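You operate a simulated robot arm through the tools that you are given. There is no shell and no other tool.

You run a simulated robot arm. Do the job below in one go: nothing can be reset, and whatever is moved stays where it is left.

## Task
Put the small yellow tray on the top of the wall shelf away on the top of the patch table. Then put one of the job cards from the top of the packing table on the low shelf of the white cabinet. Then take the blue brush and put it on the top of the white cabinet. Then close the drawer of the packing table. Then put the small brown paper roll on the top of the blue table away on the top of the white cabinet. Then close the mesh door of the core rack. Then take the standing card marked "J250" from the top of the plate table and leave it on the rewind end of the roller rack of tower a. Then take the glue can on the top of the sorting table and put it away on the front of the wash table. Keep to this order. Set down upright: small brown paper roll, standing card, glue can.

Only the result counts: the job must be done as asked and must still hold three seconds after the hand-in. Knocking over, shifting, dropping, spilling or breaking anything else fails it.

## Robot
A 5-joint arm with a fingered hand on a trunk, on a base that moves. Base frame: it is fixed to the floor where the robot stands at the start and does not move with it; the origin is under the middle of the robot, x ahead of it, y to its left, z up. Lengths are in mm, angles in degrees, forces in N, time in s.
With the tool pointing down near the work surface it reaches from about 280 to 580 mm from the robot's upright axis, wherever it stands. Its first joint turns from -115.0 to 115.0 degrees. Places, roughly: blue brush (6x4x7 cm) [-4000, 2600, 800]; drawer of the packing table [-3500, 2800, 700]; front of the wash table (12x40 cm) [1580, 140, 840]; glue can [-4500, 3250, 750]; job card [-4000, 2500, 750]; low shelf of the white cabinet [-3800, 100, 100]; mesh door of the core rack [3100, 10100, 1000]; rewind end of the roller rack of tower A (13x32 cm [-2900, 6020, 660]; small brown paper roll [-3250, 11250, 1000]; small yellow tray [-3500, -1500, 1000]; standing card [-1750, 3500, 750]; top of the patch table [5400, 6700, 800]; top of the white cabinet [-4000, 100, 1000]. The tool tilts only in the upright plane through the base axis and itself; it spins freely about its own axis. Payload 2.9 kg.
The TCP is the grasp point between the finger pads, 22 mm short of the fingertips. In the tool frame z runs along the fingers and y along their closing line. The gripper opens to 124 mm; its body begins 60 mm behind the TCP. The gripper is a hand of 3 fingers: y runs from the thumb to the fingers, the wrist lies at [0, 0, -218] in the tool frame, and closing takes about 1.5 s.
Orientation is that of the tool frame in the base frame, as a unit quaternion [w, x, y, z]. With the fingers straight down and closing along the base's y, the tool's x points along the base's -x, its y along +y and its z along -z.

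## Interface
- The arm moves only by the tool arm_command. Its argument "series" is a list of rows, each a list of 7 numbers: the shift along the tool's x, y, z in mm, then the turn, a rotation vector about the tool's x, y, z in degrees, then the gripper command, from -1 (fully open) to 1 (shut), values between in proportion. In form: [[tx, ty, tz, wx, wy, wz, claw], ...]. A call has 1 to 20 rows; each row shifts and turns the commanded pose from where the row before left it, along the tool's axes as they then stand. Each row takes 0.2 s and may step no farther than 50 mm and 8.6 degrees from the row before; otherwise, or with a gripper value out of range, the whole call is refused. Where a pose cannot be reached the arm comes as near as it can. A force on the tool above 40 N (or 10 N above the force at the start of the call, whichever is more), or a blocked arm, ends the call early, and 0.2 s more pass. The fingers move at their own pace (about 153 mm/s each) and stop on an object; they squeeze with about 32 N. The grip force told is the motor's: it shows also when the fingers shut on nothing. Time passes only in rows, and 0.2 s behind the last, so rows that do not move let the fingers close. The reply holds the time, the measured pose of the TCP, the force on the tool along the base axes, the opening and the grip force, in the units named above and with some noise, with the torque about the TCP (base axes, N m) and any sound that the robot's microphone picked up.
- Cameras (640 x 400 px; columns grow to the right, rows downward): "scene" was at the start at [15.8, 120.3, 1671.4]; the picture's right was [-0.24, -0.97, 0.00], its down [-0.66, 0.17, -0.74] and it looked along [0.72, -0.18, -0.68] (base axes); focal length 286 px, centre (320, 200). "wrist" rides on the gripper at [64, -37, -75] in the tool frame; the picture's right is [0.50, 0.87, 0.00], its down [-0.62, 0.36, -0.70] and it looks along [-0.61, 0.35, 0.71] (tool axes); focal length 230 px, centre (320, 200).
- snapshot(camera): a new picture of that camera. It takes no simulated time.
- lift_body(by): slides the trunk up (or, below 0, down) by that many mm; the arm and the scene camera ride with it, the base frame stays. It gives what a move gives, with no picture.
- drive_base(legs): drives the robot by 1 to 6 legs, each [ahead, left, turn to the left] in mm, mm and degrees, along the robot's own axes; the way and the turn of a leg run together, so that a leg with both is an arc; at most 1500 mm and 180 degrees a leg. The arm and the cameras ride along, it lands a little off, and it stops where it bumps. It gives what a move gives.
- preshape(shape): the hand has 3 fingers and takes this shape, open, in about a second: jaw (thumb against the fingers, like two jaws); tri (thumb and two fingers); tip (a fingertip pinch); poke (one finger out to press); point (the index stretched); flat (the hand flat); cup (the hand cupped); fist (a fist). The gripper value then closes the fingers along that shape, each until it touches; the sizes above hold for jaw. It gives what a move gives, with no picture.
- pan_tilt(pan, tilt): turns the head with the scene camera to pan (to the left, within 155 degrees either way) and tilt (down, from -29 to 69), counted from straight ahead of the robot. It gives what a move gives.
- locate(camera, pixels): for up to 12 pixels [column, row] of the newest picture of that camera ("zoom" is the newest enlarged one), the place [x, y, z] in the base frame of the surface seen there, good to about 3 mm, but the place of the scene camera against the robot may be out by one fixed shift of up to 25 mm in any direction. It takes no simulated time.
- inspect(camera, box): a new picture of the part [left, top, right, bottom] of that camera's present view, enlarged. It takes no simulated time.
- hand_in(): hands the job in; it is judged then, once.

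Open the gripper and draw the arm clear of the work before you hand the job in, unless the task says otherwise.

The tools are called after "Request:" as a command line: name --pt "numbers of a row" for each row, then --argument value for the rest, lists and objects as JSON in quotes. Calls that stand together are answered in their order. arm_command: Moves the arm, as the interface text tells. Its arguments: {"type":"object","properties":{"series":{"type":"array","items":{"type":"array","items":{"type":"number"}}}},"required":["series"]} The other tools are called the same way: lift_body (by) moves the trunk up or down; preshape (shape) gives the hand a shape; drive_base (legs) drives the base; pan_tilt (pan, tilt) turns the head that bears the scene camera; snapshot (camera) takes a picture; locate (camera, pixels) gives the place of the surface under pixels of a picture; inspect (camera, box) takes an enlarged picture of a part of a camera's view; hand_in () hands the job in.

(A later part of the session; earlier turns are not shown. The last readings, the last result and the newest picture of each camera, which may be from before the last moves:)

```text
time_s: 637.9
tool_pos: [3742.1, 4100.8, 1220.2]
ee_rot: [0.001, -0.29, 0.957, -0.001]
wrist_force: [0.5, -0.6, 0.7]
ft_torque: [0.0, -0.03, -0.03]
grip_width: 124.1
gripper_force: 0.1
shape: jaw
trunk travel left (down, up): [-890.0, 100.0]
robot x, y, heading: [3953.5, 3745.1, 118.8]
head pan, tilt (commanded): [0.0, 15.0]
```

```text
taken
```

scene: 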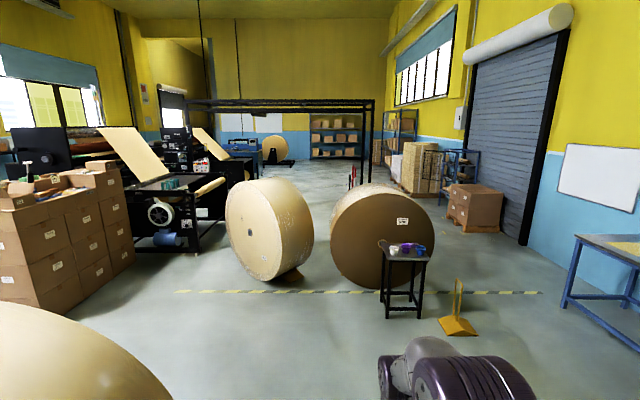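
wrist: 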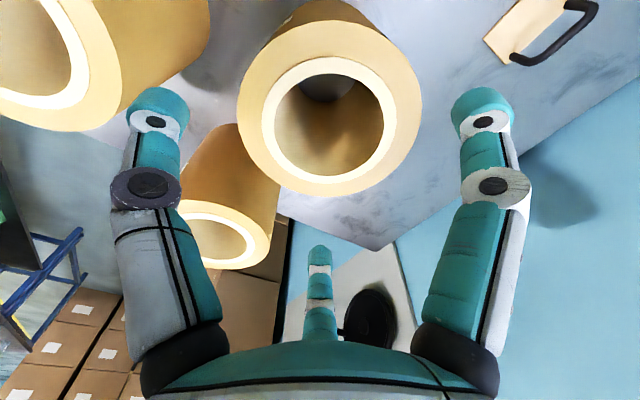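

I zoom on the area around (450,175) to find the core rack and its mesh door.

Request:
inspect --camera "scene" --box '[370, 110, 530, 240]'

Request:
locate --camera "zoom" --pixels '[[250, 150], [330, 150], [340, 290], [250, 280], [290, 200], [420, 260], [300, 330], [180, 200], [240, 240], [320, 200]]'

Request:
locate --camera "scene" --pixels '[[455, 330], [390, 312], [420, 310], [500, 240], [400, 210], [450, 240], [480, 230], [410, 290], [340, 290], [560, 310]]'

```text
3.08 times, centred on (450, 175) of scene
```

zoom: 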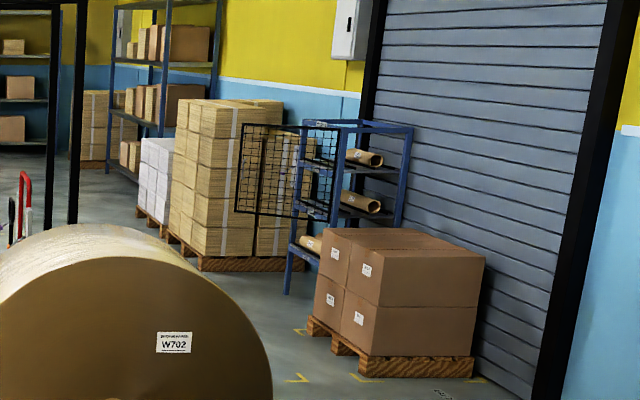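

```text
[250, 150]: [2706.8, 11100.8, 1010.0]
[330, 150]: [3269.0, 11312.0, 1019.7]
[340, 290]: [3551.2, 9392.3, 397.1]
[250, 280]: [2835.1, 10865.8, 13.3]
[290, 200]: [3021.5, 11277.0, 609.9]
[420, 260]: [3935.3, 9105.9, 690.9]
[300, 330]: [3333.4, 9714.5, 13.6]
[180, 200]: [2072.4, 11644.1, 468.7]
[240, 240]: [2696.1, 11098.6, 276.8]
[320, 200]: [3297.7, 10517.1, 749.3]
```

```text
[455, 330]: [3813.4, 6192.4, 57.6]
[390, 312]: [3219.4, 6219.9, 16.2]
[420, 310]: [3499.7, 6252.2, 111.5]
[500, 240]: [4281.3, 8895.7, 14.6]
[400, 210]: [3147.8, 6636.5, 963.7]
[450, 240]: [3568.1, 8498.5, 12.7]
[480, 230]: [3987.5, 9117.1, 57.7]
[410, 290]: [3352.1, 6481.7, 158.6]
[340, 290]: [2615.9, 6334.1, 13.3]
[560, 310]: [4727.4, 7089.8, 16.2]
```

The rack stands beyond the cartons; its black mesh door is swung open. I drive through the lane between the big rolls and the patch table.

Request:
drive_base --legs '[[881, -854, 0], [881, -854, 0], [950, -23, 0], [800, -20, 0]]'

Request:
pan_tilt --pan -10 --tilt 20

Request:
snapshot --camera "scene"

```text
time_s: 658.1
tool_pos: [3752.0, 7994.7, 1219.9]
ee_rot: [0.0, -0.262, 0.965, -0.001]
wrist_force: [0.5, 0.7, 0.0]
ft_torque: [-0.02, 0.03, 0.03]
grip_width: 123.7
gripper_force: 0.0
shape: jaw
trunk travel left (down, up): [-890.0, 100.0]
robot x, y, heading: [3941.4, 7631.0, 115.8]
head pan, tilt (commanded): [0.0, 15.0]
```

```text
time_s: 658.8
tool_pos: [3750.8, 7995.9, 1219.9]
ee_rot: [0.0, -0.262, 0.965, -0.001]
wrist_force: [-0.2, -0.3, 0.1]
ft_torque: [-0.02, 0.02, -0.01]
grip_width: 124.1
gripper_force: 0.1
shape: jaw
trunk travel left (down, up): [-890.0, 100.0]
robot x, y, heading: [3938.6, 7628.1, 115.8]
head pan, tilt (commanded): [-10.0, 20.0]
```

```text
taken
```

scene: 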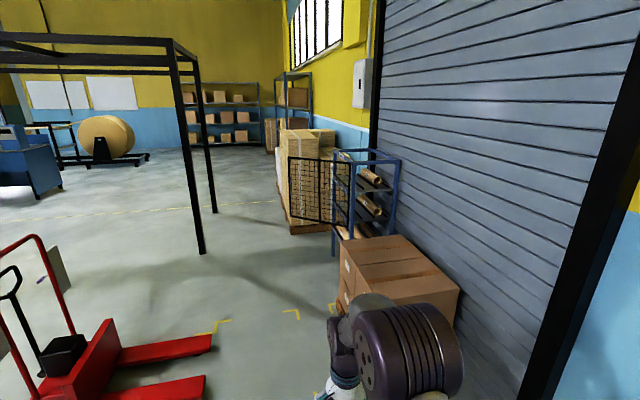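

I zoom in and locate the door corners, rack posts, pallet jack and pallet.

Request:
inspect --camera "scene" --box '[270, 130, 430, 260]'

Request:
locate --camera "zoom" --pixels '[[78, 85], [75, 275], [210, 300], [212, 100], [320, 95], [265, 80], [200, 120], [398, 110], [380, 280], [255, 305], [260, 200], [130, 320]]'

Request:
locate --camera "scene" --pixels '[[210, 340], [205, 385], [202, 250], [290, 230], [340, 265], [458, 290], [333, 255], [215, 212], [335, 305], [395, 240], [300, 315], [60, 395]]'

```text
3.08 times, centred on (350, 195) of scene
```

zoom: 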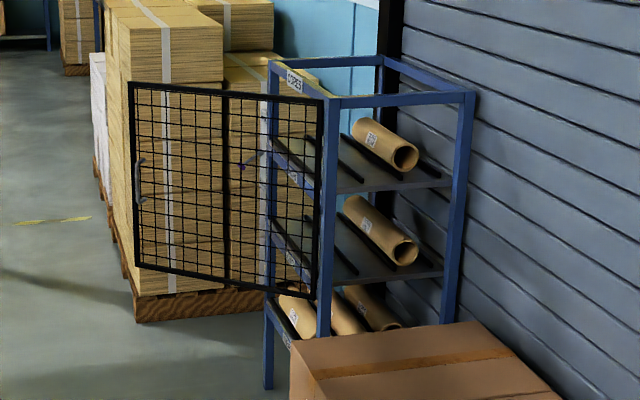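

```text
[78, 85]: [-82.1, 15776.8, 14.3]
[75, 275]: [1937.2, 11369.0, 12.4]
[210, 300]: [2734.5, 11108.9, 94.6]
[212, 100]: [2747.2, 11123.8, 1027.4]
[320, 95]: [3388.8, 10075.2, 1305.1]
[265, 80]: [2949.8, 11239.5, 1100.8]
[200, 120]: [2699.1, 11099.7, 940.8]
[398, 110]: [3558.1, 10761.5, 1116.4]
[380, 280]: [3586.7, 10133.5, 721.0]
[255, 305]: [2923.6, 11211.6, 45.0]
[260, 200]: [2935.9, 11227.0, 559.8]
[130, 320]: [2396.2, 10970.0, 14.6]
```

```text
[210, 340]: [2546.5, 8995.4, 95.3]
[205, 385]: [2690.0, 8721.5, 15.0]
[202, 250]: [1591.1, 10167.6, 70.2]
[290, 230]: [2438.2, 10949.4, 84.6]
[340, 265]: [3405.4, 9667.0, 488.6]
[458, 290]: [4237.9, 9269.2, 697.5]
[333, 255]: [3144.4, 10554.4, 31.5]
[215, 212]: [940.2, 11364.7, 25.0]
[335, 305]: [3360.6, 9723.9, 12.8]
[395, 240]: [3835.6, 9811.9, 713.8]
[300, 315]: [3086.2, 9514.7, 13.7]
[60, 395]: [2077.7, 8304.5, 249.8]
```

The door is hinged on the rack's near post and stands open about 90° toward the aisle; I must push it from this side. I drive between the pallet jack forks and the carton pallet.

Request:
drive_base --legs '[[999, 65, 0], [850, 55, 0]]'

Request:
pan_tilt --pan -25 --tilt 35

Request:
snapshot --camera "scene"

```text
time_s: 668.3
tool_pos: [2859.8, 9663.7, 1219.3]
ee_rot: [0.0, -0.247, 0.969, -0.002]
wrist_force: [-1.1, 0.4, 0.0]
ft_torque: [-0.03, 0.02, 0.02]
grip_width: 124.0
gripper_force: 0.1
shape: jaw
trunk travel left (down, up): [-890.0, 100.0]
robot x, y, heading: [3036.9, 9292.1, 113.8]
head pan, tilt (commanded): [-10.0, 20.0]
```

```text
time_s: 669.0
tool_pos: [2858.5, 9664.0, 1220.6]
ee_rot: [0.0, -0.247, 0.969, -0.002]
wrist_force: [0.2, -0.4, 0.4]
ft_torque: [0.01, 0.0, 0.01]
grip_width: 123.8
gripper_force: 0.2
shape: jaw
trunk travel left (down, up): [-890.0, 100.0]
robot x, y, heading: [3031.7, 9294.0, 113.7]
head pan, tilt (commanded): [-25.0, 35.0]
```

```text
taken
```

scene: 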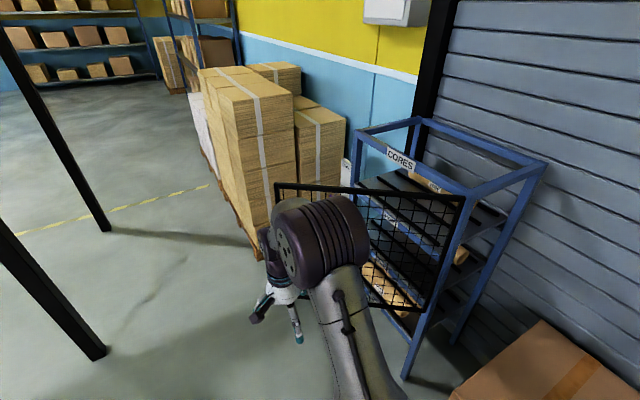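

The door spans from its hinge (462,200) to its free edge near (278,188). I locate door frame points.

Request:
locate --camera "scene" --pixels '[[462, 200], [280, 186], [370, 193], [415, 310], [440, 270], [372, 230], [400, 385], [305, 270], [385, 250], [405, 255], [105, 352], [540, 330]]'

Request:
inspect --camera "scene" --box '[260, 160, 500, 330]'

Request:
snapshot --camera "wrist"

```text
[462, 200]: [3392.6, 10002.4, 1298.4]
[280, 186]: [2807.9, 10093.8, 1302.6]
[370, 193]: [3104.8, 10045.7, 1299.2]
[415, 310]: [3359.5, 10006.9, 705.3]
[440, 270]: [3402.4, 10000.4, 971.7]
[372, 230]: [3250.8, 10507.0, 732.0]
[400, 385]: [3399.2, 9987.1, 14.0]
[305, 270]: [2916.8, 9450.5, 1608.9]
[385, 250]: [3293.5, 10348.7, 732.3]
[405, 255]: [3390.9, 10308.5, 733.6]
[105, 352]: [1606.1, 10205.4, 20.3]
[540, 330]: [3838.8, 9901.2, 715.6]
```

```text
2.35 times, centred on (380, 245) of scene
```

zoom: 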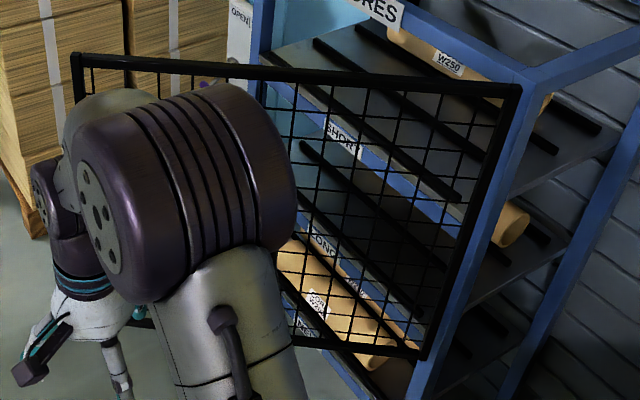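

```text
taken
```

wrist: 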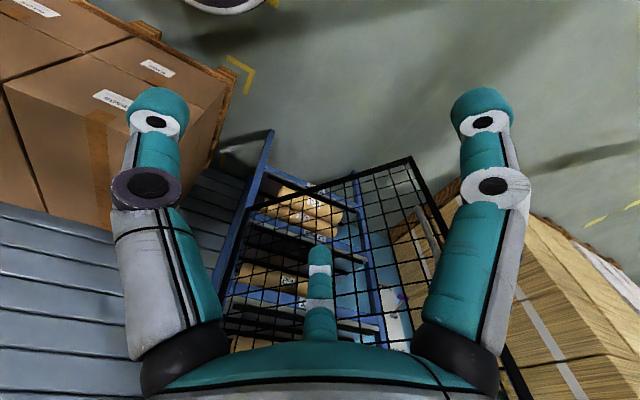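

The door runs from its hinge [3393, 10002] to its free edge [2808, 10094], about 57° from closed. I turn to face the pushing direction (bearing 52°), close the hand and move to a stand-off southwest of the free edge.

Request:
drive_base --legs '[[0, 0, -62], [-11, 541, 0]]'

Request:
arm_command --pt "0 0 0 0 0 0 1" --pt "0 0 0 0 0 0 1" --pt "0 0 0 0 0 0 1" --pt "0 0 0 0 0 0 1" --pt "0 0 0 0 0 0 1" --pt "0 0 0 0 0 0 1"

Request:
lift_body --by -220

Request:
pan_tilt --pan 0 --tilt 30

Request:
snapshot --camera "scene"

Request:
snapshot --camera "wrist"

```text
time_s: 674.9
tool_pos: [2853.4, 9953.0, 1220.6]
ee_rot: [-0.001, 0.291, 0.957, -0.002]
wrist_force: [0.0, 0.8, -0.1]
ft_torque: [0.03, 0.0, 0.0]
grip_width: 123.8
gripper_force: 0.0
shape: jaw
trunk travel left (down, up): [-890.0, 100.0]
robot x, y, heading: [2604.6, 9622.8, 51.5]
head pan, tilt (commanded): [-25.0, 35.0]
```

```text
time_s: 676.3
tool_pos: [2852.6, 9953.1, 1219.6]
ee_rot: [0.0, 0.291, 0.957, -0.002]
wrist_force: [0.4, -0.2, 0.3]
ft_torque: [-0.01, 0.02, 0.01]
grip_width: 0.1
gripper_force: 32.6
shape: jaw
trunk travel left (down, up): [-890.0, 100.0]
robot x, y, heading: [2605.5, 9624.8, 51.5]
head pan, tilt (commanded): [-25.0, 35.0]
```

```text
time_s: 678.7
tool_pos: [2851.8, 9952.1, 1000.2]
ee_rot: [-0.001, 0.291, 0.957, -0.001]
wrist_force: [0.4, -0.1, 0.8]
ft_torque: [-0.01, -0.02, 0.0]
grip_width: 0.0
gripper_force: 32.3
shape: jaw
trunk travel left (down, up): [-670.0, 320.0]
robot x, y, heading: [2603.7, 9626.0, 51.5]
head pan, tilt (commanded): [-25.0, 35.0]
```

```text
time_s: 679.5
tool_pos: [2852.7, 9953.1, 1000.5]
ee_rot: [0.0, 0.29, 0.957, -0.001]
wrist_force: [0.5, 0.5, 0.8]
ft_torque: [-0.01, -0.01, 0.04]
grip_width: 0.0
gripper_force: 31.9
shape: jaw
trunk travel left (down, up): [-670.0, 320.0]
robot x, y, heading: [2601.4, 9624.3, 51.5]
head pan, tilt (commanded): [0.0, 30.0]
```

```text
taken
```

scene: 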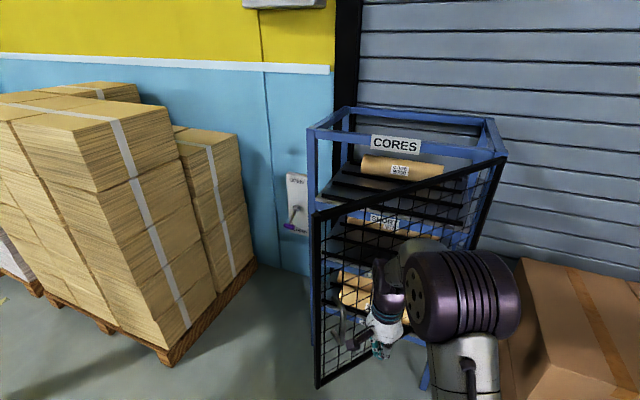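

```text
taken
```

wrist: 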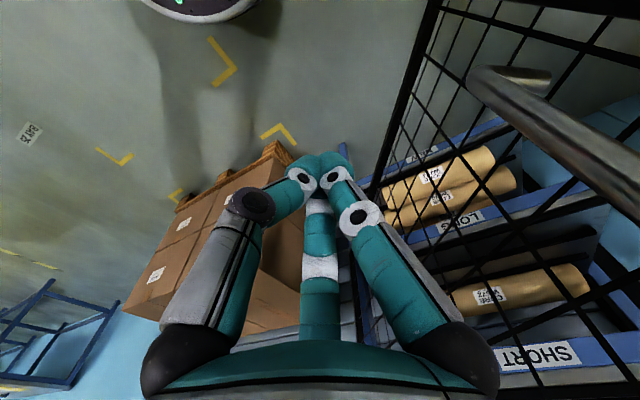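

The mesh door is right ahead with its handle near the free edge. I start pushing by driving forward in short legs.

Request:
drive_base --legs '[[80, 0, 0]]'

Request:
snapshot --camera "scene"

```text
time_s: 680.6
tool_pos: [2902.4, 10018.8, 998.5]
ee_rot: [0.001, 0.289, 0.957, -0.002]
wrist_force: [0.0, 0.0, 0.1]
ft_torque: [-0.02, 0.01, 0.01]
grip_width: 0.0
gripper_force: 31.4
shape: jaw
trunk travel left (down, up): [-670.0, 320.0]
robot x, y, heading: [2656.3, 9687.9, 51.6]
head pan, tilt (commanded): [0.0, 30.0]
```

```text
taken
```

scene: 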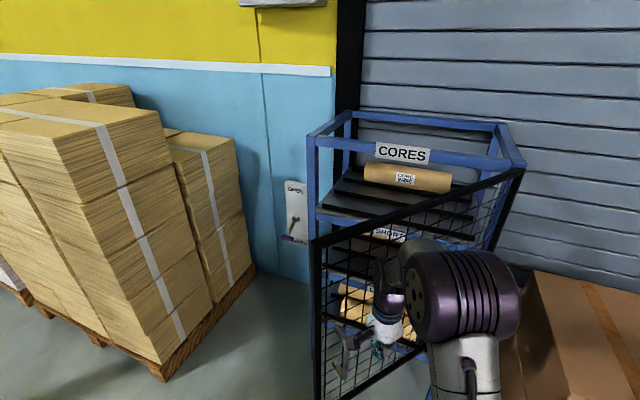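

No force yet. I continue 80 mm.

Request:
drive_base --legs '[[80, 0, 0]]'

Request:
snapshot --camera "scene"

Request:
snapshot --camera "wrist"

```text
time_s: 681.7
tool_pos: [2952.7, 10080.0, 1000.5]
ee_rot: [-0.001, 0.29, 0.957, -0.002]
wrist_force: [0.5, 0.2, -1.0]
ft_torque: [-0.02, 0.0, -0.03]
grip_width: 0.0
gripper_force: 31.9
shape: jaw
trunk travel left (down, up): [-670.0, 320.0]
robot x, y, heading: [2704.0, 9748.5, 51.3]
head pan, tilt (commanded): [0.0, 30.0]
```

```text
taken
```

scene: 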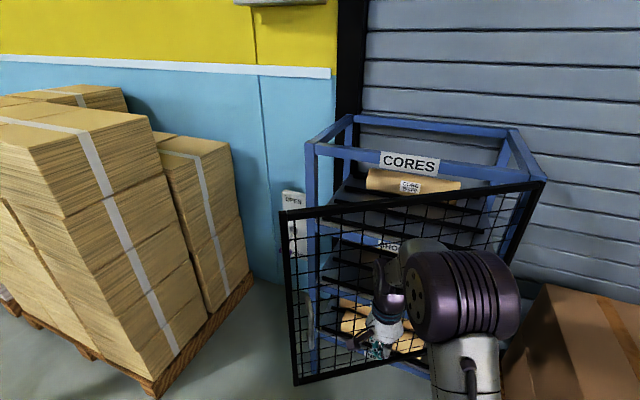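

```text
taken
```

wrist: 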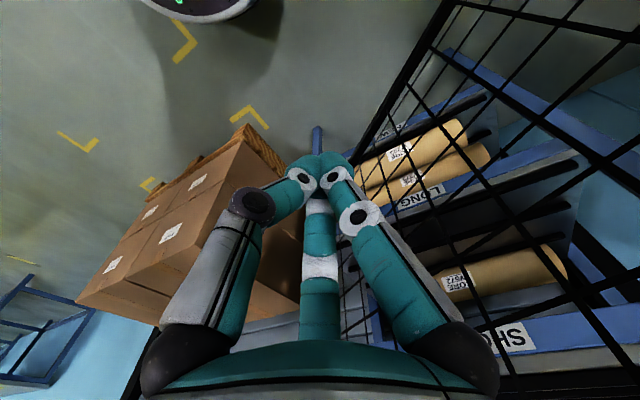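

The door is swinging shut with my push. I continue in short legs.

Request:
drive_base --legs '[[90, 0, 0]]'

Request:
drive_base --legs '[[80, 0, 0]]'

Request:
snapshot --camera "scene"

Request:
locate --camera "scene" --pixels '[[320, 200], [280, 205], [560, 200], [330, 150], [410, 165], [520, 135]]'

```text
time_s: 682.8
tool_pos: [3009.8, 10149.7, 999.5]
ee_rot: [0.0, 0.291, 0.957, -0.002]
wrist_force: [0.8, 0.4, 0.1]
ft_torque: [0.01, -0.02, 0.04]
grip_width: 0.0
gripper_force: 31.6
shape: jaw
trunk travel left (down, up): [-670.0, 320.0]
robot x, y, heading: [2762.1, 9821.8, 51.1]
head pan, tilt (commanded): [0.0, 30.0]
```

```text
time_s: 683.8
tool_pos: [3060.7, 10212.4, 999.9]
ee_rot: [-0.001, 0.292, 0.956, -0.002]
wrist_force: [0.0, 0.5, 0.1]
ft_torque: [0.04, 0.0, 0.02]
grip_width: 0.0
gripper_force: 31.9
shape: jaw
trunk travel left (down, up): [-670.0, 320.0]
robot x, y, heading: [2811.6, 9881.6, 51.0]
head pan, tilt (commanded): [0.0, 30.0]
```

```text
taken
```

scene: 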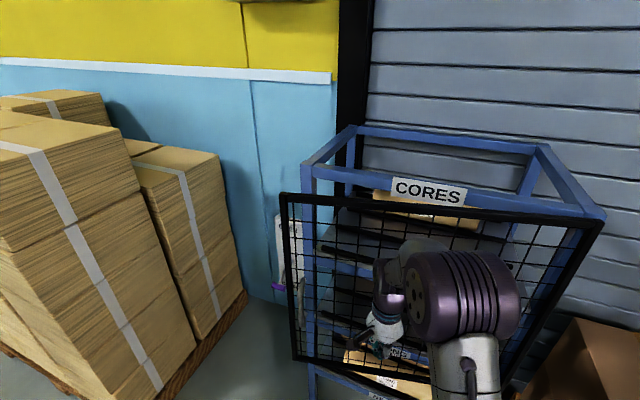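

```text
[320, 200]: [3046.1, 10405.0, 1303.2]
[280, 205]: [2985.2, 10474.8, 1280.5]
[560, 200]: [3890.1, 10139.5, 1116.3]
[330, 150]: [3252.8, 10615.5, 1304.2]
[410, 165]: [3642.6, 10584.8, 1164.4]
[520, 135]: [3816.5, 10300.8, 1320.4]
```

The door is about 16° from closed. I push on along its normal (bearing ≈24°) in short legs.

Request:
drive_base --legs '[[71, -36, 0]]'

Request:
drive_base --legs '[[45, -22, 0]]'

Request:
snapshot --camera "scene"

Request:
snapshot --camera "wrist"

```text
time_s: 684.9
tool_pos: [3131.6, 10245.3, 999.1]
ee_rot: [-0.001, 0.293, 0.956, -0.002]
wrist_force: [0.3, 0.3, 0.2]
ft_torque: [0.0, -0.04, 0.01]
grip_width: 0.1
gripper_force: 31.6
shape: jaw
trunk travel left (down, up): [-670.0, 320.0]
robot x, y, heading: [2882.6, 9912.9, 51.2]
head pan, tilt (commanded): [0.0, 30.0]
```

```text
time_s: 685.8
tool_pos: [3177.1, 10267.1, 1000.0]
ee_rot: [-0.001, 0.293, 0.956, -0.001]
wrist_force: [0.6, 0.2, 0.5]
ft_torque: [-0.04, 0.0, 0.02]
grip_width: 0.0
gripper_force: 32.2
shape: jaw
trunk travel left (down, up): [-670.0, 320.0]
robot x, y, heading: [2925.0, 9935.4, 51.0]
head pan, tilt (commanded): [0.0, 30.0]
```

```text
taken
```

scene: 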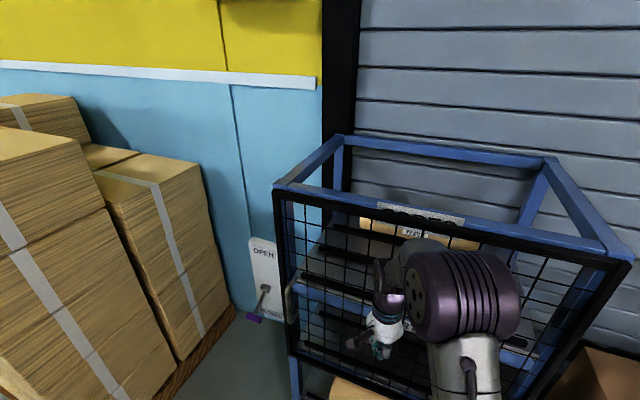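

```text
taken
```

wrist: 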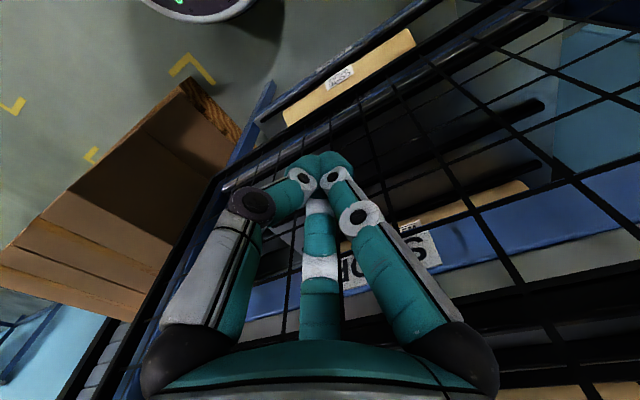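

The door looks nearly flush with the rack front. I push 25 mm more at a time watching for resistance.

Request:
drive_base --legs '[[24, -12, 0]]'

Request:
snapshot --camera "scene"

Request:
locate --camera "scene" --pixels '[[285, 190], [300, 200], [450, 228], [600, 262], [275, 182], [330, 205], [440, 210], [610, 245]]'

Request:
inspect --camera "scene" --box '[250, 130, 450, 290]'

```text
time_s: 686.6
tool_pos: [3201.2, 10276.9, 1000.3]
ee_rot: [-0.001, 0.292, 0.956, -0.001]
wrist_force: [-0.6, 0.2, -0.5]
ft_torque: [0.02, 0.03, 0.04]
grip_width: 0.0
gripper_force: 31.9
shape: jaw
trunk travel left (down, up): [-670.0, 320.0]
robot x, y, heading: [2952.8, 9947.5, 51.2]
head pan, tilt (commanded): [0.0, 30.0]
```

```text
taken
```

scene: 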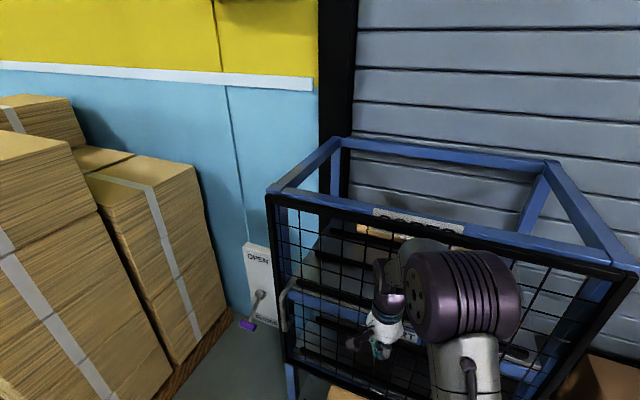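

```text
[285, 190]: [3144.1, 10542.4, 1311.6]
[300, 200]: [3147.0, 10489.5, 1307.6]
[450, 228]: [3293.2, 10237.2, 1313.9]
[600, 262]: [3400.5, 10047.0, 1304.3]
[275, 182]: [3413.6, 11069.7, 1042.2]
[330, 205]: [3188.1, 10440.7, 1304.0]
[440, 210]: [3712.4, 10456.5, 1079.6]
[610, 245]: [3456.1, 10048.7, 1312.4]
```

```text
2.50 times, centred on (350, 210) of scene
```

zoom: 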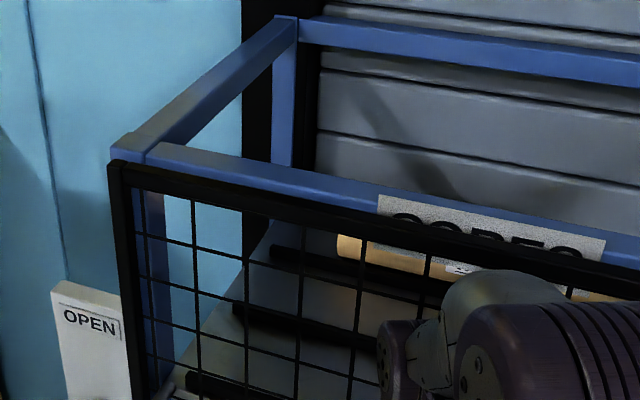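

The door's top rail lies against the rack's front rail. I push a little more until a firm resistance shows.

Request:
drive_base --legs '[[22, -11, 0]]'

Request:
drive_base --legs '[[18, -9, 0]]'

Request:
snapshot --camera "scene"

Request:
inspect --camera "scene" --box '[240, 130, 440, 290]'

```text
time_s: 687.5
tool_pos: [3211.7, 10283.2, 1001.1]
ee_rot: [-0.002, 0.29, 0.957, -0.006]
wrist_force: [-6.0, -3.9, 2.8]
ft_torque: [0.33, -0.51, 0.05]
grip_width: 0.1
gripper_force: 31.9
shape: jaw
trunk travel left (down, up): [-670.0, 320.0]
robot x, y, heading: [2969.7, 9958.0, 51.7]
head pan, tilt (commanded): [0.0, 30.0]
stopped in leg 1: the robot was blocked; the commanded pose is now the measured one
```

```text
time_s: 688.4
tool_pos: [3211.9, 10282.5, 1001.6]
ee_rot: [-0.001, 0.287, 0.958, -0.008]
wrist_force: [-1.5, -0.4, -0.1]
ft_torque: [0.06, -0.23, 0.03]
grip_width: 0.0
gripper_force: 32.2
shape: jaw
trunk travel left (down, up): [-670.0, 320.0]
robot x, y, heading: [2978.4, 9955.7, 51.6]
head pan, tilt (commanded): [0.0, 30.0]
stopped in leg 1: the robot was blocked; the commanded pose is now the measured one
```

```text
taken
```

scene: 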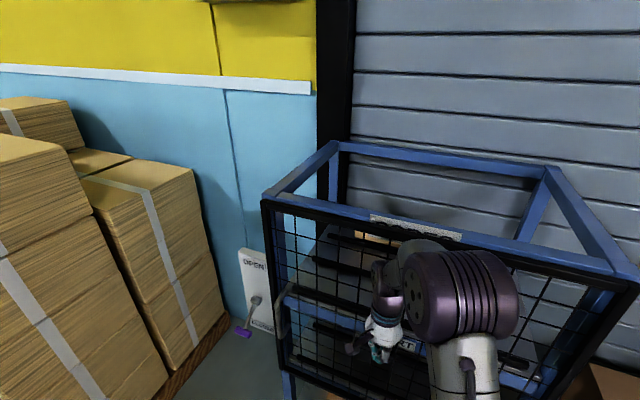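

```text
2.50 times, centred on (340, 210) of scene
```

zoom: 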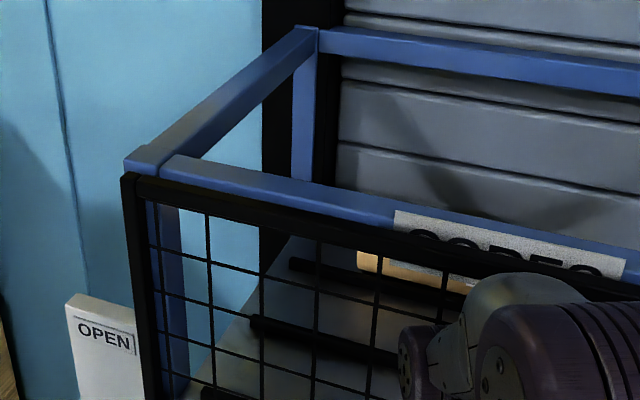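

The push is now blocked: the door is at its stop. I back off and check that it stays closed.

Request:
drive_base --legs '[[-350, 0, 0]]'

Request:
snapshot --camera "scene"

Request:
locate --camera "scene" --pixels '[[318, 180], [330, 185], [505, 180], [420, 180], [500, 165], [330, 150], [520, 190], [350, 190]]'

Request:
inspect --camera "scene" --box '[260, 100, 560, 300]'

```text
time_s: 690.6
tool_pos: [3008.6, 10017.1, 998.0]
ee_rot: [-0.005, 0.29, 0.957, -0.012]
wrist_force: [0.4, -0.3, 0.3]
ft_torque: [-0.01, 0.0, -0.01]
grip_width: 0.0
gripper_force: 32.2
shape: jaw
trunk travel left (down, up): [-670.0, 320.0]
robot x, y, heading: [2766.1, 9691.3, 51.4]
head pan, tilt (commanded): [0.0, 30.0]
```

```text
taken
```

scene: 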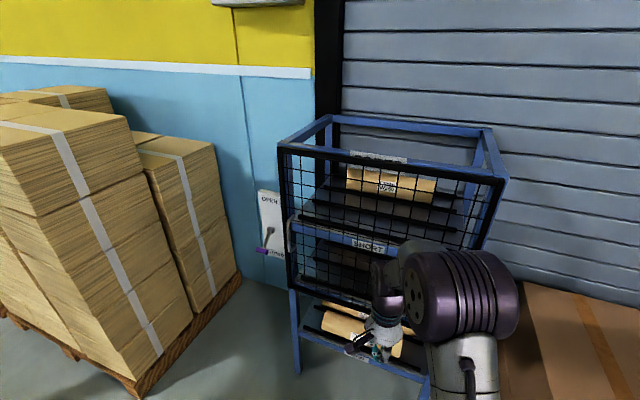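

```text
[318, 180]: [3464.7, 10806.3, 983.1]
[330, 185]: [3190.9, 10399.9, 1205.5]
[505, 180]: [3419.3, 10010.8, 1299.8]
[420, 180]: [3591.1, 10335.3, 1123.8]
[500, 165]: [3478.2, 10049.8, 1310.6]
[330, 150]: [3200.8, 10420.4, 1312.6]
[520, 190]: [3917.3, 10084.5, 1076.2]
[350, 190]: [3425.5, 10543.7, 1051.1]
```

```text
2.00 times, centred on (410, 200) of scene
```

zoom: 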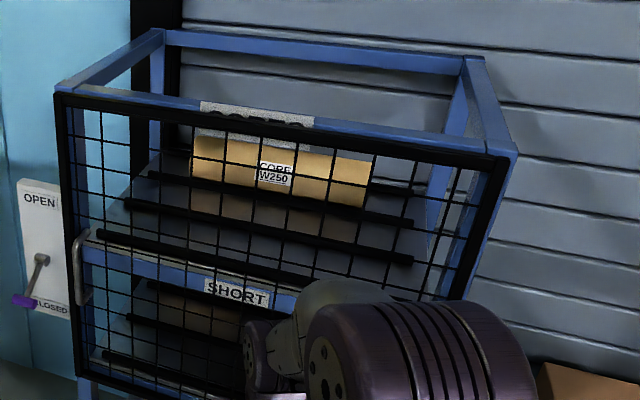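

The door is closed flush with the rack. Next I look west across the rear hall for a route to the plate table.

Request:
lift_body --by 220

Request:
pan_tilt --pan 130 --tilt 15

Request:
snapshot --camera "scene"

Request:
locate --camera "scene" --pixels '[[100, 250], [200, 250], [300, 250], [400, 250], [500, 250], [150, 200], [250, 200], [350, 200], [450, 200], [300, 180], [400, 180], [250, 300]]'

```text
time_s: 692.9
tool_pos: [3009.7, 10017.3, 1216.2]
ee_rot: [-0.005, 0.29, 0.957, -0.013]
wrist_force: [-0.2, 0.1, 0.2]
ft_torque: [0.0, -0.01, 0.02]
grip_width: 0.0
gripper_force: 31.7
shape: jaw
trunk travel left (down, up): [-890.0, 100.0]
robot x, y, heading: [2765.5, 9695.4, 51.2]
head pan, tilt (commanded): [0.0, 30.0]
```

```text
time_s: 695.0
tool_pos: [3008.6, 10017.3, 1216.6]
ee_rot: [-0.005, 0.29, 0.957, -0.012]
wrist_force: [-0.7, 0.4, 0.1]
ft_torque: [0.02, -0.01, 0.0]
grip_width: 0.1
gripper_force: 31.6
shape: jaw
trunk travel left (down, up): [-890.0, 100.0]
robot x, y, heading: [2770.1, 9694.7, 51.3]
head pan, tilt (commanded): [130.0, 15.0]
```

```text
taken
```

scene: 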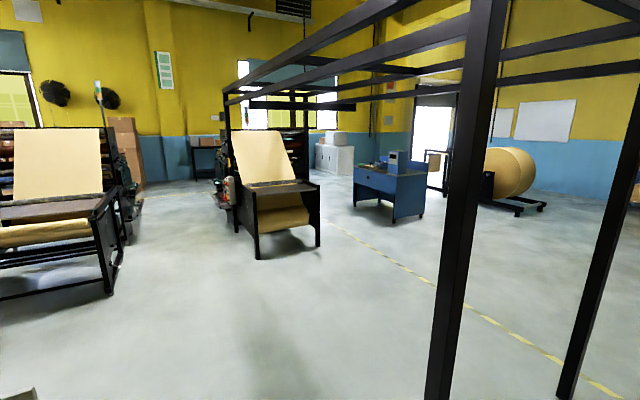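

```text
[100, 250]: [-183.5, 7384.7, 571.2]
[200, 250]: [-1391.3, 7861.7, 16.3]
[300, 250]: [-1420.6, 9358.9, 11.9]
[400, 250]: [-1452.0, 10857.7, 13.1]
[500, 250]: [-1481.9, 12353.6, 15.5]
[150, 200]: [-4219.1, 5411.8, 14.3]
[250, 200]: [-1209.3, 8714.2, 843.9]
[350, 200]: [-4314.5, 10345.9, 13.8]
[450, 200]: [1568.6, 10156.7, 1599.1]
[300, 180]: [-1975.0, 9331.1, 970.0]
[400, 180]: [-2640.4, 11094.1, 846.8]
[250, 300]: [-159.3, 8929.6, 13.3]
```

The rear hall is open between the towers and the blue table. I locate the tower legs and gantry posts along the way.

Request:
locate --camera "scene" --pixels '[[257, 257], [318, 243], [112, 292], [132, 243], [437, 390], [567, 390], [225, 205], [420, 218], [355, 205], [235, 200], [330, 215]]'

```text
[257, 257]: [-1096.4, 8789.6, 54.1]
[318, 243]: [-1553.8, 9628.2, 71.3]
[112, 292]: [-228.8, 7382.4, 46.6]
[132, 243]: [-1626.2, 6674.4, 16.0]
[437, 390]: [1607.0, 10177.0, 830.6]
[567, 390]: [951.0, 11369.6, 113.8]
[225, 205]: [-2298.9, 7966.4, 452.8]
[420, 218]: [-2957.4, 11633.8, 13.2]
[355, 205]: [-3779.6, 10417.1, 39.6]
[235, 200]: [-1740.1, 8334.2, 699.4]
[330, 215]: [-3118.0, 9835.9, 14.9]
```

The lane runs between tower 2 (q up to ~9260) and the blue table. I move away from the rack, turn to heading ≈27.5° and drive through the gantry, going west.

Request:
drive_base --legs '[[-201, 614, 0], [0, 0, -23.7], [-50, 1100, 0], [-1300, 350, 0]]'

```text
time_s: 711.6
tool_pos: [603.8, 10742.2, 1217.0]
ee_rot: [-0.007, 0.473, 0.881, -0.011]
wrist_force: [-0.2, -0.8, 0.9]
ft_torque: [0.02, 0.0, 0.01]
grip_width: 0.0
gripper_force: 31.6
shape: jaw
trunk travel left (down, up): [-890.0, 100.0]
robot x, y, heading: [255.4, 10536.4, 28.4]
head pan, tilt (commanded): [130.0, 15.0]
```

I continue west along the lane past tower 2.

Request:
drive_base --legs '[[-1041, 427, 0], [-1041, 427, 0], [-1300, 20, 0], [-1300, 20, 0]]'

Request:
pan_tilt --pan 150 --tilt 20

Request:
snapshot --camera "scene"

```text
time_s: 734.9
tool_pos: [-3913.6, 9292.2, 1217.2]
ee_rot: [-0.007, 0.44, 0.898, -0.011]
wrist_force: [0.4, 0.3, 0.0]
ft_torque: [-0.02, -0.01, -0.03]
grip_width: 0.0
gripper_force: 31.9
shape: jaw
trunk travel left (down, up): [-890.0, 100.0]
robot x, y, heading: [-4247.0, 9061.6, 32.5]
head pan, tilt (commanded): [130.0, 15.0]
```

```text
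time_s: 735.7
tool_pos: [-3913.3, 9292.7, 1217.1]
ee_rot: [-0.007, 0.44, 0.898, -0.012]
wrist_force: [-0.1, 1.0, 0.2]
ft_torque: [-0.03, 0.01, -0.01]
grip_width: 0.0
gripper_force: 31.6
shape: jaw
trunk travel left (down, up): [-890.0, 100.0]
robot x, y, heading: [-4247.4, 9060.1, 33.1]
head pan, tilt (commanded): [150.0, 20.0]
```

```text
taken
```

scene: 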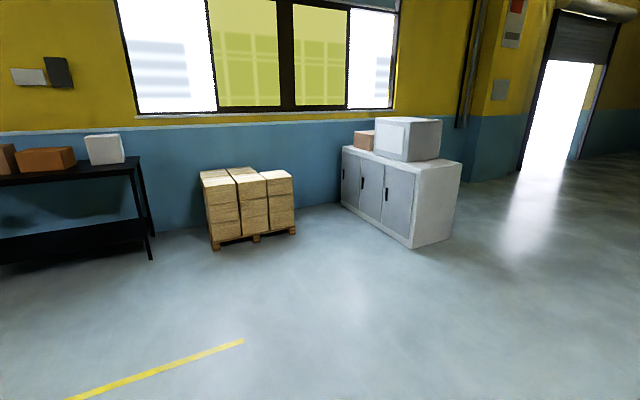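

I turn into the corridor, straighten the heading, and drive down toward tower A.

Request:
drive_base --legs '[[-1359, -374, 0], [0, 0, -5.3], [0, -1300, 0]]'

Request:
pan_tilt --pan -50 --tilt 25

Request:
snapshot --camera "scene"

```text
time_s: 749.6
tool_pos: [-4289.8, 7022.5, 1218.3]
ee_rot: [-0.007, 0.487, 0.874, -0.011]
wrist_force: [-0.4, 0.0, 0.7]
ft_torque: [-0.01, -0.01, -0.02]
grip_width: 0.0
gripper_force: 32.0
shape: jaw
trunk travel left (down, up): [-890.0, 100.0]
robot x, y, heading: [-4641.5, 6828.0, 26.6]
head pan, tilt (commanded): [150.0, 20.0]
```

```text
time_s: 752.5
tool_pos: [-4290.0, 7022.6, 1216.8]
ee_rot: [-0.007, 0.487, 0.873, -0.011]
wrist_force: [-0.2, 0.3, -0.3]
ft_torque: [0.0, 0.03, -0.02]
grip_width: 0.1
gripper_force: 32.5
shape: jaw
trunk travel left (down, up): [-890.0, 100.0]
robot x, y, heading: [-4643.5, 6826.4, 26.5]
head pan, tilt (commanded): [-50.0, 25.0]
```

```text
taken
```

scene: 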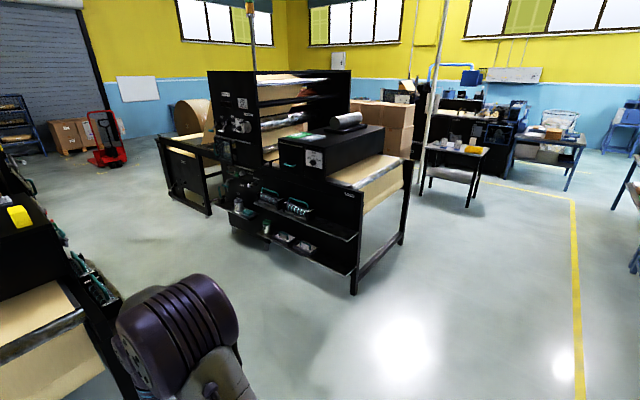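

I zoom on tower A's roller rack at (300,225).

Request:
inspect --camera "scene" --box '[220, 160, 420, 300]'

Request:
locate --camera "zoom" --pixels '[[380, 200], [350, 190], [250, 165], [150, 130], [300, 165], [200, 260], [300, 300], [390, 210], [110, 120], [385, 380], [330, 180], [210, 160]]'

```text
2.86 times, centred on (320, 230) of scene
```

zoom: 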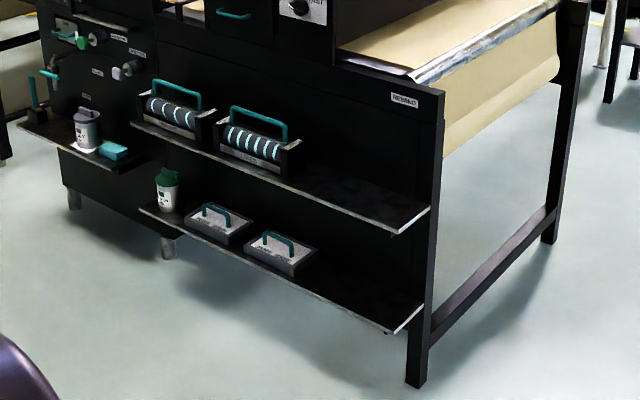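

```text
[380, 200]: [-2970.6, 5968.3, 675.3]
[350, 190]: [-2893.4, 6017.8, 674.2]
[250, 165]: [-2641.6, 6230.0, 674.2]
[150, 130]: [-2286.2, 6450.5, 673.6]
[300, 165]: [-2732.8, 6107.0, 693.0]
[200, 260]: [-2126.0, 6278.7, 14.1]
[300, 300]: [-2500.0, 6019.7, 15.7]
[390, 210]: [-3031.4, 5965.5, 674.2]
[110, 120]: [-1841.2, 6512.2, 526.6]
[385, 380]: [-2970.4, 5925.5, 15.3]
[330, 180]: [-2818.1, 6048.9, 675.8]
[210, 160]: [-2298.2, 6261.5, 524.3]
```

The rewind end is the free stretch of the upper shelf at about [-2930, 6000], z≈661. I now drive down to the plate table to fetch the card.

Request:
drive_base --legs '[[40, -1434, 0], [60, -1434, 0], [60, -1400, 0]]'

Request:
pan_tilt --pan 0 --tilt 35

Request:
snapshot --camera "scene"

```text
time_s: 773.0
tool_pos: [-2148.5, 3334.9, 1216.4]
ee_rot: [-0.007, 0.475, 0.88, -0.011]
wrist_force: [-0.2, 0.8, -0.2]
ft_torque: [0.01, 0.01, -0.04]
grip_width: 0.0
gripper_force: 31.7
shape: jaw
trunk travel left (down, up): [-890.0, 100.0]
robot x, y, heading: [-2497.0, 3132.6, 28.1]
head pan, tilt (commanded): [-50.0, 25.0]
```

```text
time_s: 774.2
tool_pos: [-2147.5, 3335.4, 1217.8]
ee_rot: [-0.007, 0.476, 0.879, -0.011]
wrist_force: [-0.3, -0.1, 0.3]
ft_torque: [0.02, 0.03, 0.0]
grip_width: 0.2
gripper_force: 32.4
shape: jaw
trunk travel left (down, up): [-890.0, 100.0]
robot x, y, heading: [-2498.8, 3135.1, 28.2]
head pan, tilt (commanded): [0.0, 35.0]
```

```text
taken
```

scene: 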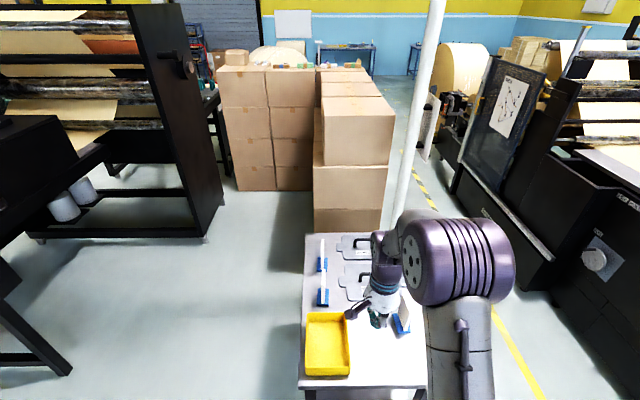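

The plate table with three standing cards (323,255), (322,290), (403,320) and a yellow tray is ahead. I zoom in to read them.

Request:
inspect --camera "scene" --box '[290, 220, 450, 400]'

Request:
snapshot --camera "wrist"

Request:
locate --camera "scene" --pixels '[[322, 240], [323, 270], [322, 275], [323, 303], [305, 385], [425, 385], [306, 236], [330, 345], [403, 330], [352, 248], [355, 280], [345, 235]]'

```text
2.22 times, centred on (370, 310) of scene
```

zoom: 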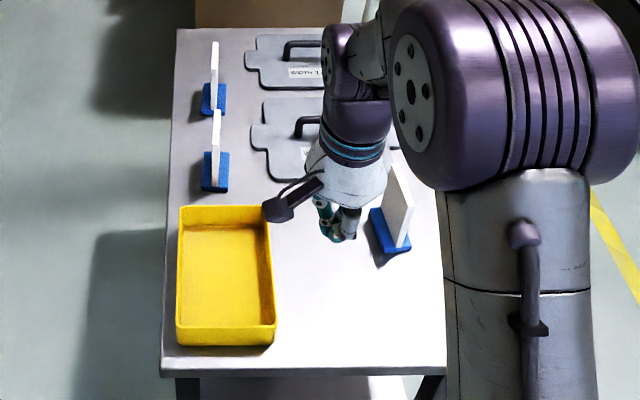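

```text
taken
```

wrist: 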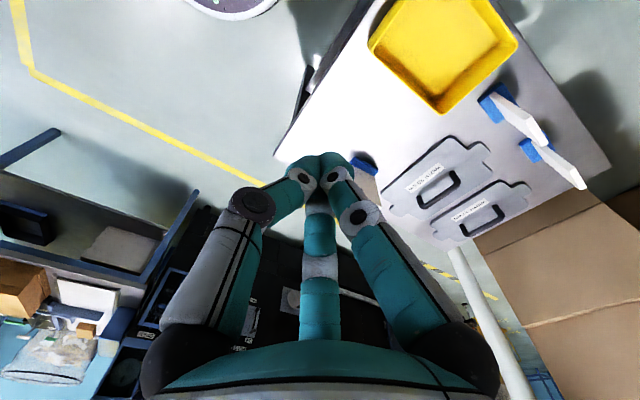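

```text
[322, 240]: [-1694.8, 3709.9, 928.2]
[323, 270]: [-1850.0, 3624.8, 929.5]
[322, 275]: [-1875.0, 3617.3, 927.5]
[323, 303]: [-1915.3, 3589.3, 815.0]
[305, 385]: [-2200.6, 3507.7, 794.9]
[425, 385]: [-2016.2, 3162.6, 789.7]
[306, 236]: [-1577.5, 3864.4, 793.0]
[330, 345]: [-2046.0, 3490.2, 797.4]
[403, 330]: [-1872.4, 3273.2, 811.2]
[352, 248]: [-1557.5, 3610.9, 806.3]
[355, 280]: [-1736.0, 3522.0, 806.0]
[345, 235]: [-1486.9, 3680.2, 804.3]
```

The cards at [-1695,3710] and [-1860,3620] are seen edge-on, so I go to the table's north side to read them. First I locate nearby obstacles.

Request:
locate --camera "scene" --pixels '[[398, 208], [316, 234], [240, 190], [205, 235], [40, 240], [65, 370], [250, 300], [220, 210]]'

Request:
drive_base --legs '[[-10, 800, 0]]'

Request:
pan_tilt --pan -55 --tilt 35

Request:
snapshot --camera "scene"

Request:
inspect --camera "scene" --box '[220, 100, 420, 260]'

```text
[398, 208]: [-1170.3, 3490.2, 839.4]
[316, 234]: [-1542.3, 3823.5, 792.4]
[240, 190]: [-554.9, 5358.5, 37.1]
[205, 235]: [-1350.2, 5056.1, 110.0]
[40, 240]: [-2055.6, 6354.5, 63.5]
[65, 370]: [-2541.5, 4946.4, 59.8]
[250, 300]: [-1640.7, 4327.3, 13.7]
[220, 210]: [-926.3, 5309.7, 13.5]
```

```text
time_s: 778.4
tool_pos: [-2521.1, 4029.8, 1217.1]
ee_rot: [-0.007, 0.483, 0.875, -0.011]
wrist_force: [0.8, 0.6, -0.2]
ft_torque: [-0.05, 0.0, 0.02]
grip_width: 0.1
gripper_force: 32.2
shape: jaw
trunk travel left (down, up): [-890.0, 100.0]
robot x, y, heading: [-2874.2, 3832.1, 27.1]
head pan, tilt (commanded): [0.0, 35.0]
```

```text
time_s: 779.7
tool_pos: [-2519.8, 4030.5, 1217.8]
ee_rot: [-0.008, 0.483, 0.875, -0.011]
wrist_force: [0.8, 0.6, -0.5]
ft_torque: [-0.01, -0.01, 0.02]
grip_width: 0.0
gripper_force: 32.5
shape: jaw
trunk travel left (down, up): [-890.0, 100.0]
robot x, y, heading: [-2872.6, 3832.0, 27.4]
head pan, tilt (commanded): [-55.0, 35.0]
```

```text
taken
```

scene: 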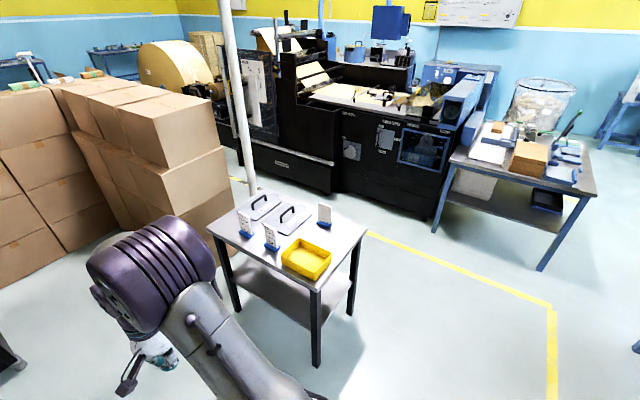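

```text
2.50 times, centred on (320, 180) of scene
```

zoom: 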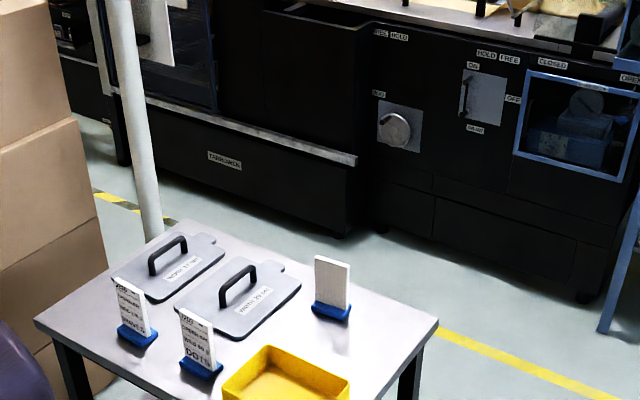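

The two near cards face me now. I zoom strongly to read their markings.

Request:
inspect --camera "scene" --box '[225, 195, 295, 260]'

Request:
inspect --camera "scene" --box '[300, 190, 350, 235]'

```text
6.15 times, centred on (260, 228) of scene
```

zoom: 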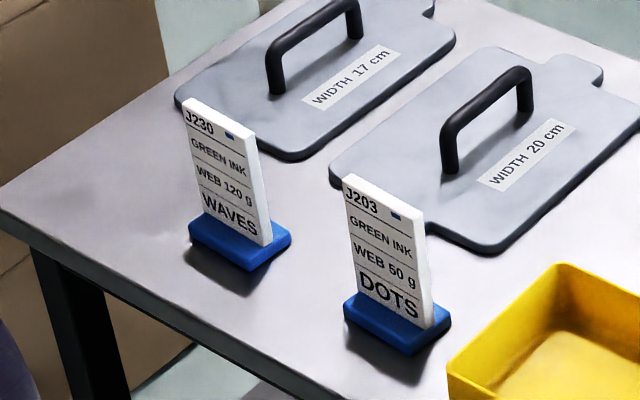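

```text
8.89 times, centred on (325, 212) of scene
```

zoom: 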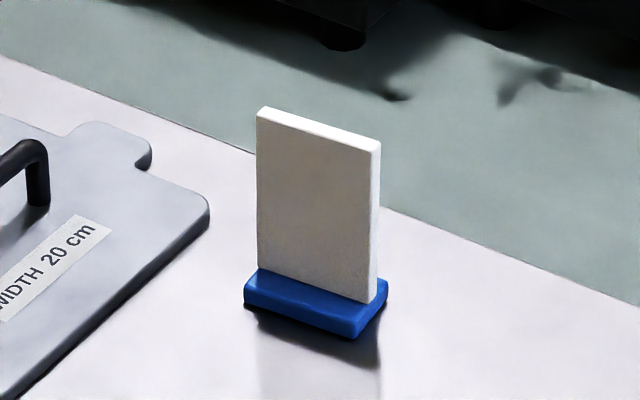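

Those read J230 and J203, so the third card should be J250; its face points south. I drive to the south-west side to verify.

Request:
drive_base --legs '[[40, -1330, 0]]'

Request:
pan_tilt --pan 25 --tilt 35

Request:
snapshot --camera "scene"

```text
time_s: 786.4
tool_pos: [-1865.8, 2852.1, 1217.9]
ee_rot: [-0.007, 0.478, 0.879, -0.01]
wrist_force: [0.3, 0.2, -0.6]
ft_torque: [-0.02, 0.02, 0.03]
grip_width: 0.1
gripper_force: 31.7
shape: jaw
trunk travel left (down, up): [-890.0, 100.0]
robot x, y, heading: [-2217.5, 2653.8, 27.6]
head pan, tilt (commanded): [-55.0, 35.0]
```

```text
time_s: 788.0
tool_pos: [-1866.2, 2851.6, 1216.8]
ee_rot: [-0.008, 0.478, 0.878, -0.011]
wrist_force: [-0.3, -0.4, -0.5]
ft_torque: [0.02, 0.02, 0.0]
grip_width: 0.0
gripper_force: 32.2
shape: jaw
trunk travel left (down, up): [-890.0, 100.0]
robot x, y, heading: [-2215.5, 2648.6, 27.9]
head pan, tilt (commanded): [25.0, 35.0]
```

```text
taken
```

scene: 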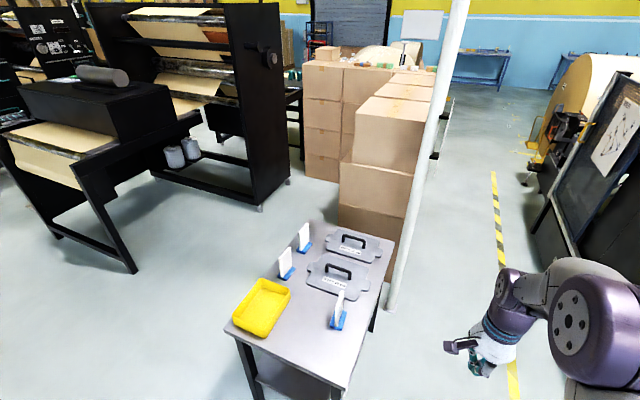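

Request:
inspect --camera "scene" --box '[315, 275, 365, 340]'

Request:
locate --camera "zoom" --pixels '[[330, 120], [340, 95], [310, 200], [345, 180], [320, 260], [300, 290], [360, 260], [330, 320]]'

```text
6.15 times, centred on (340, 308) of scene
```

zoom: 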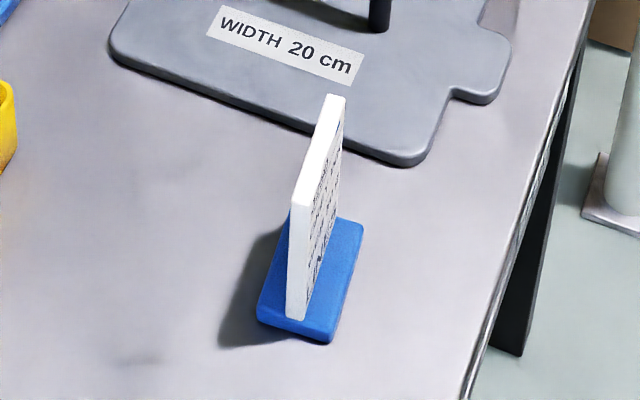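

```text
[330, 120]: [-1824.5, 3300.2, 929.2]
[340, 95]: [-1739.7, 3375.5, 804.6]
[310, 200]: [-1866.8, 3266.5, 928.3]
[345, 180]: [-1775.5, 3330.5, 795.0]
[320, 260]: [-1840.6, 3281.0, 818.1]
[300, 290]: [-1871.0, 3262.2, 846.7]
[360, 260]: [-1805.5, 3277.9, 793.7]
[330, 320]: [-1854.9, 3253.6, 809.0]
```

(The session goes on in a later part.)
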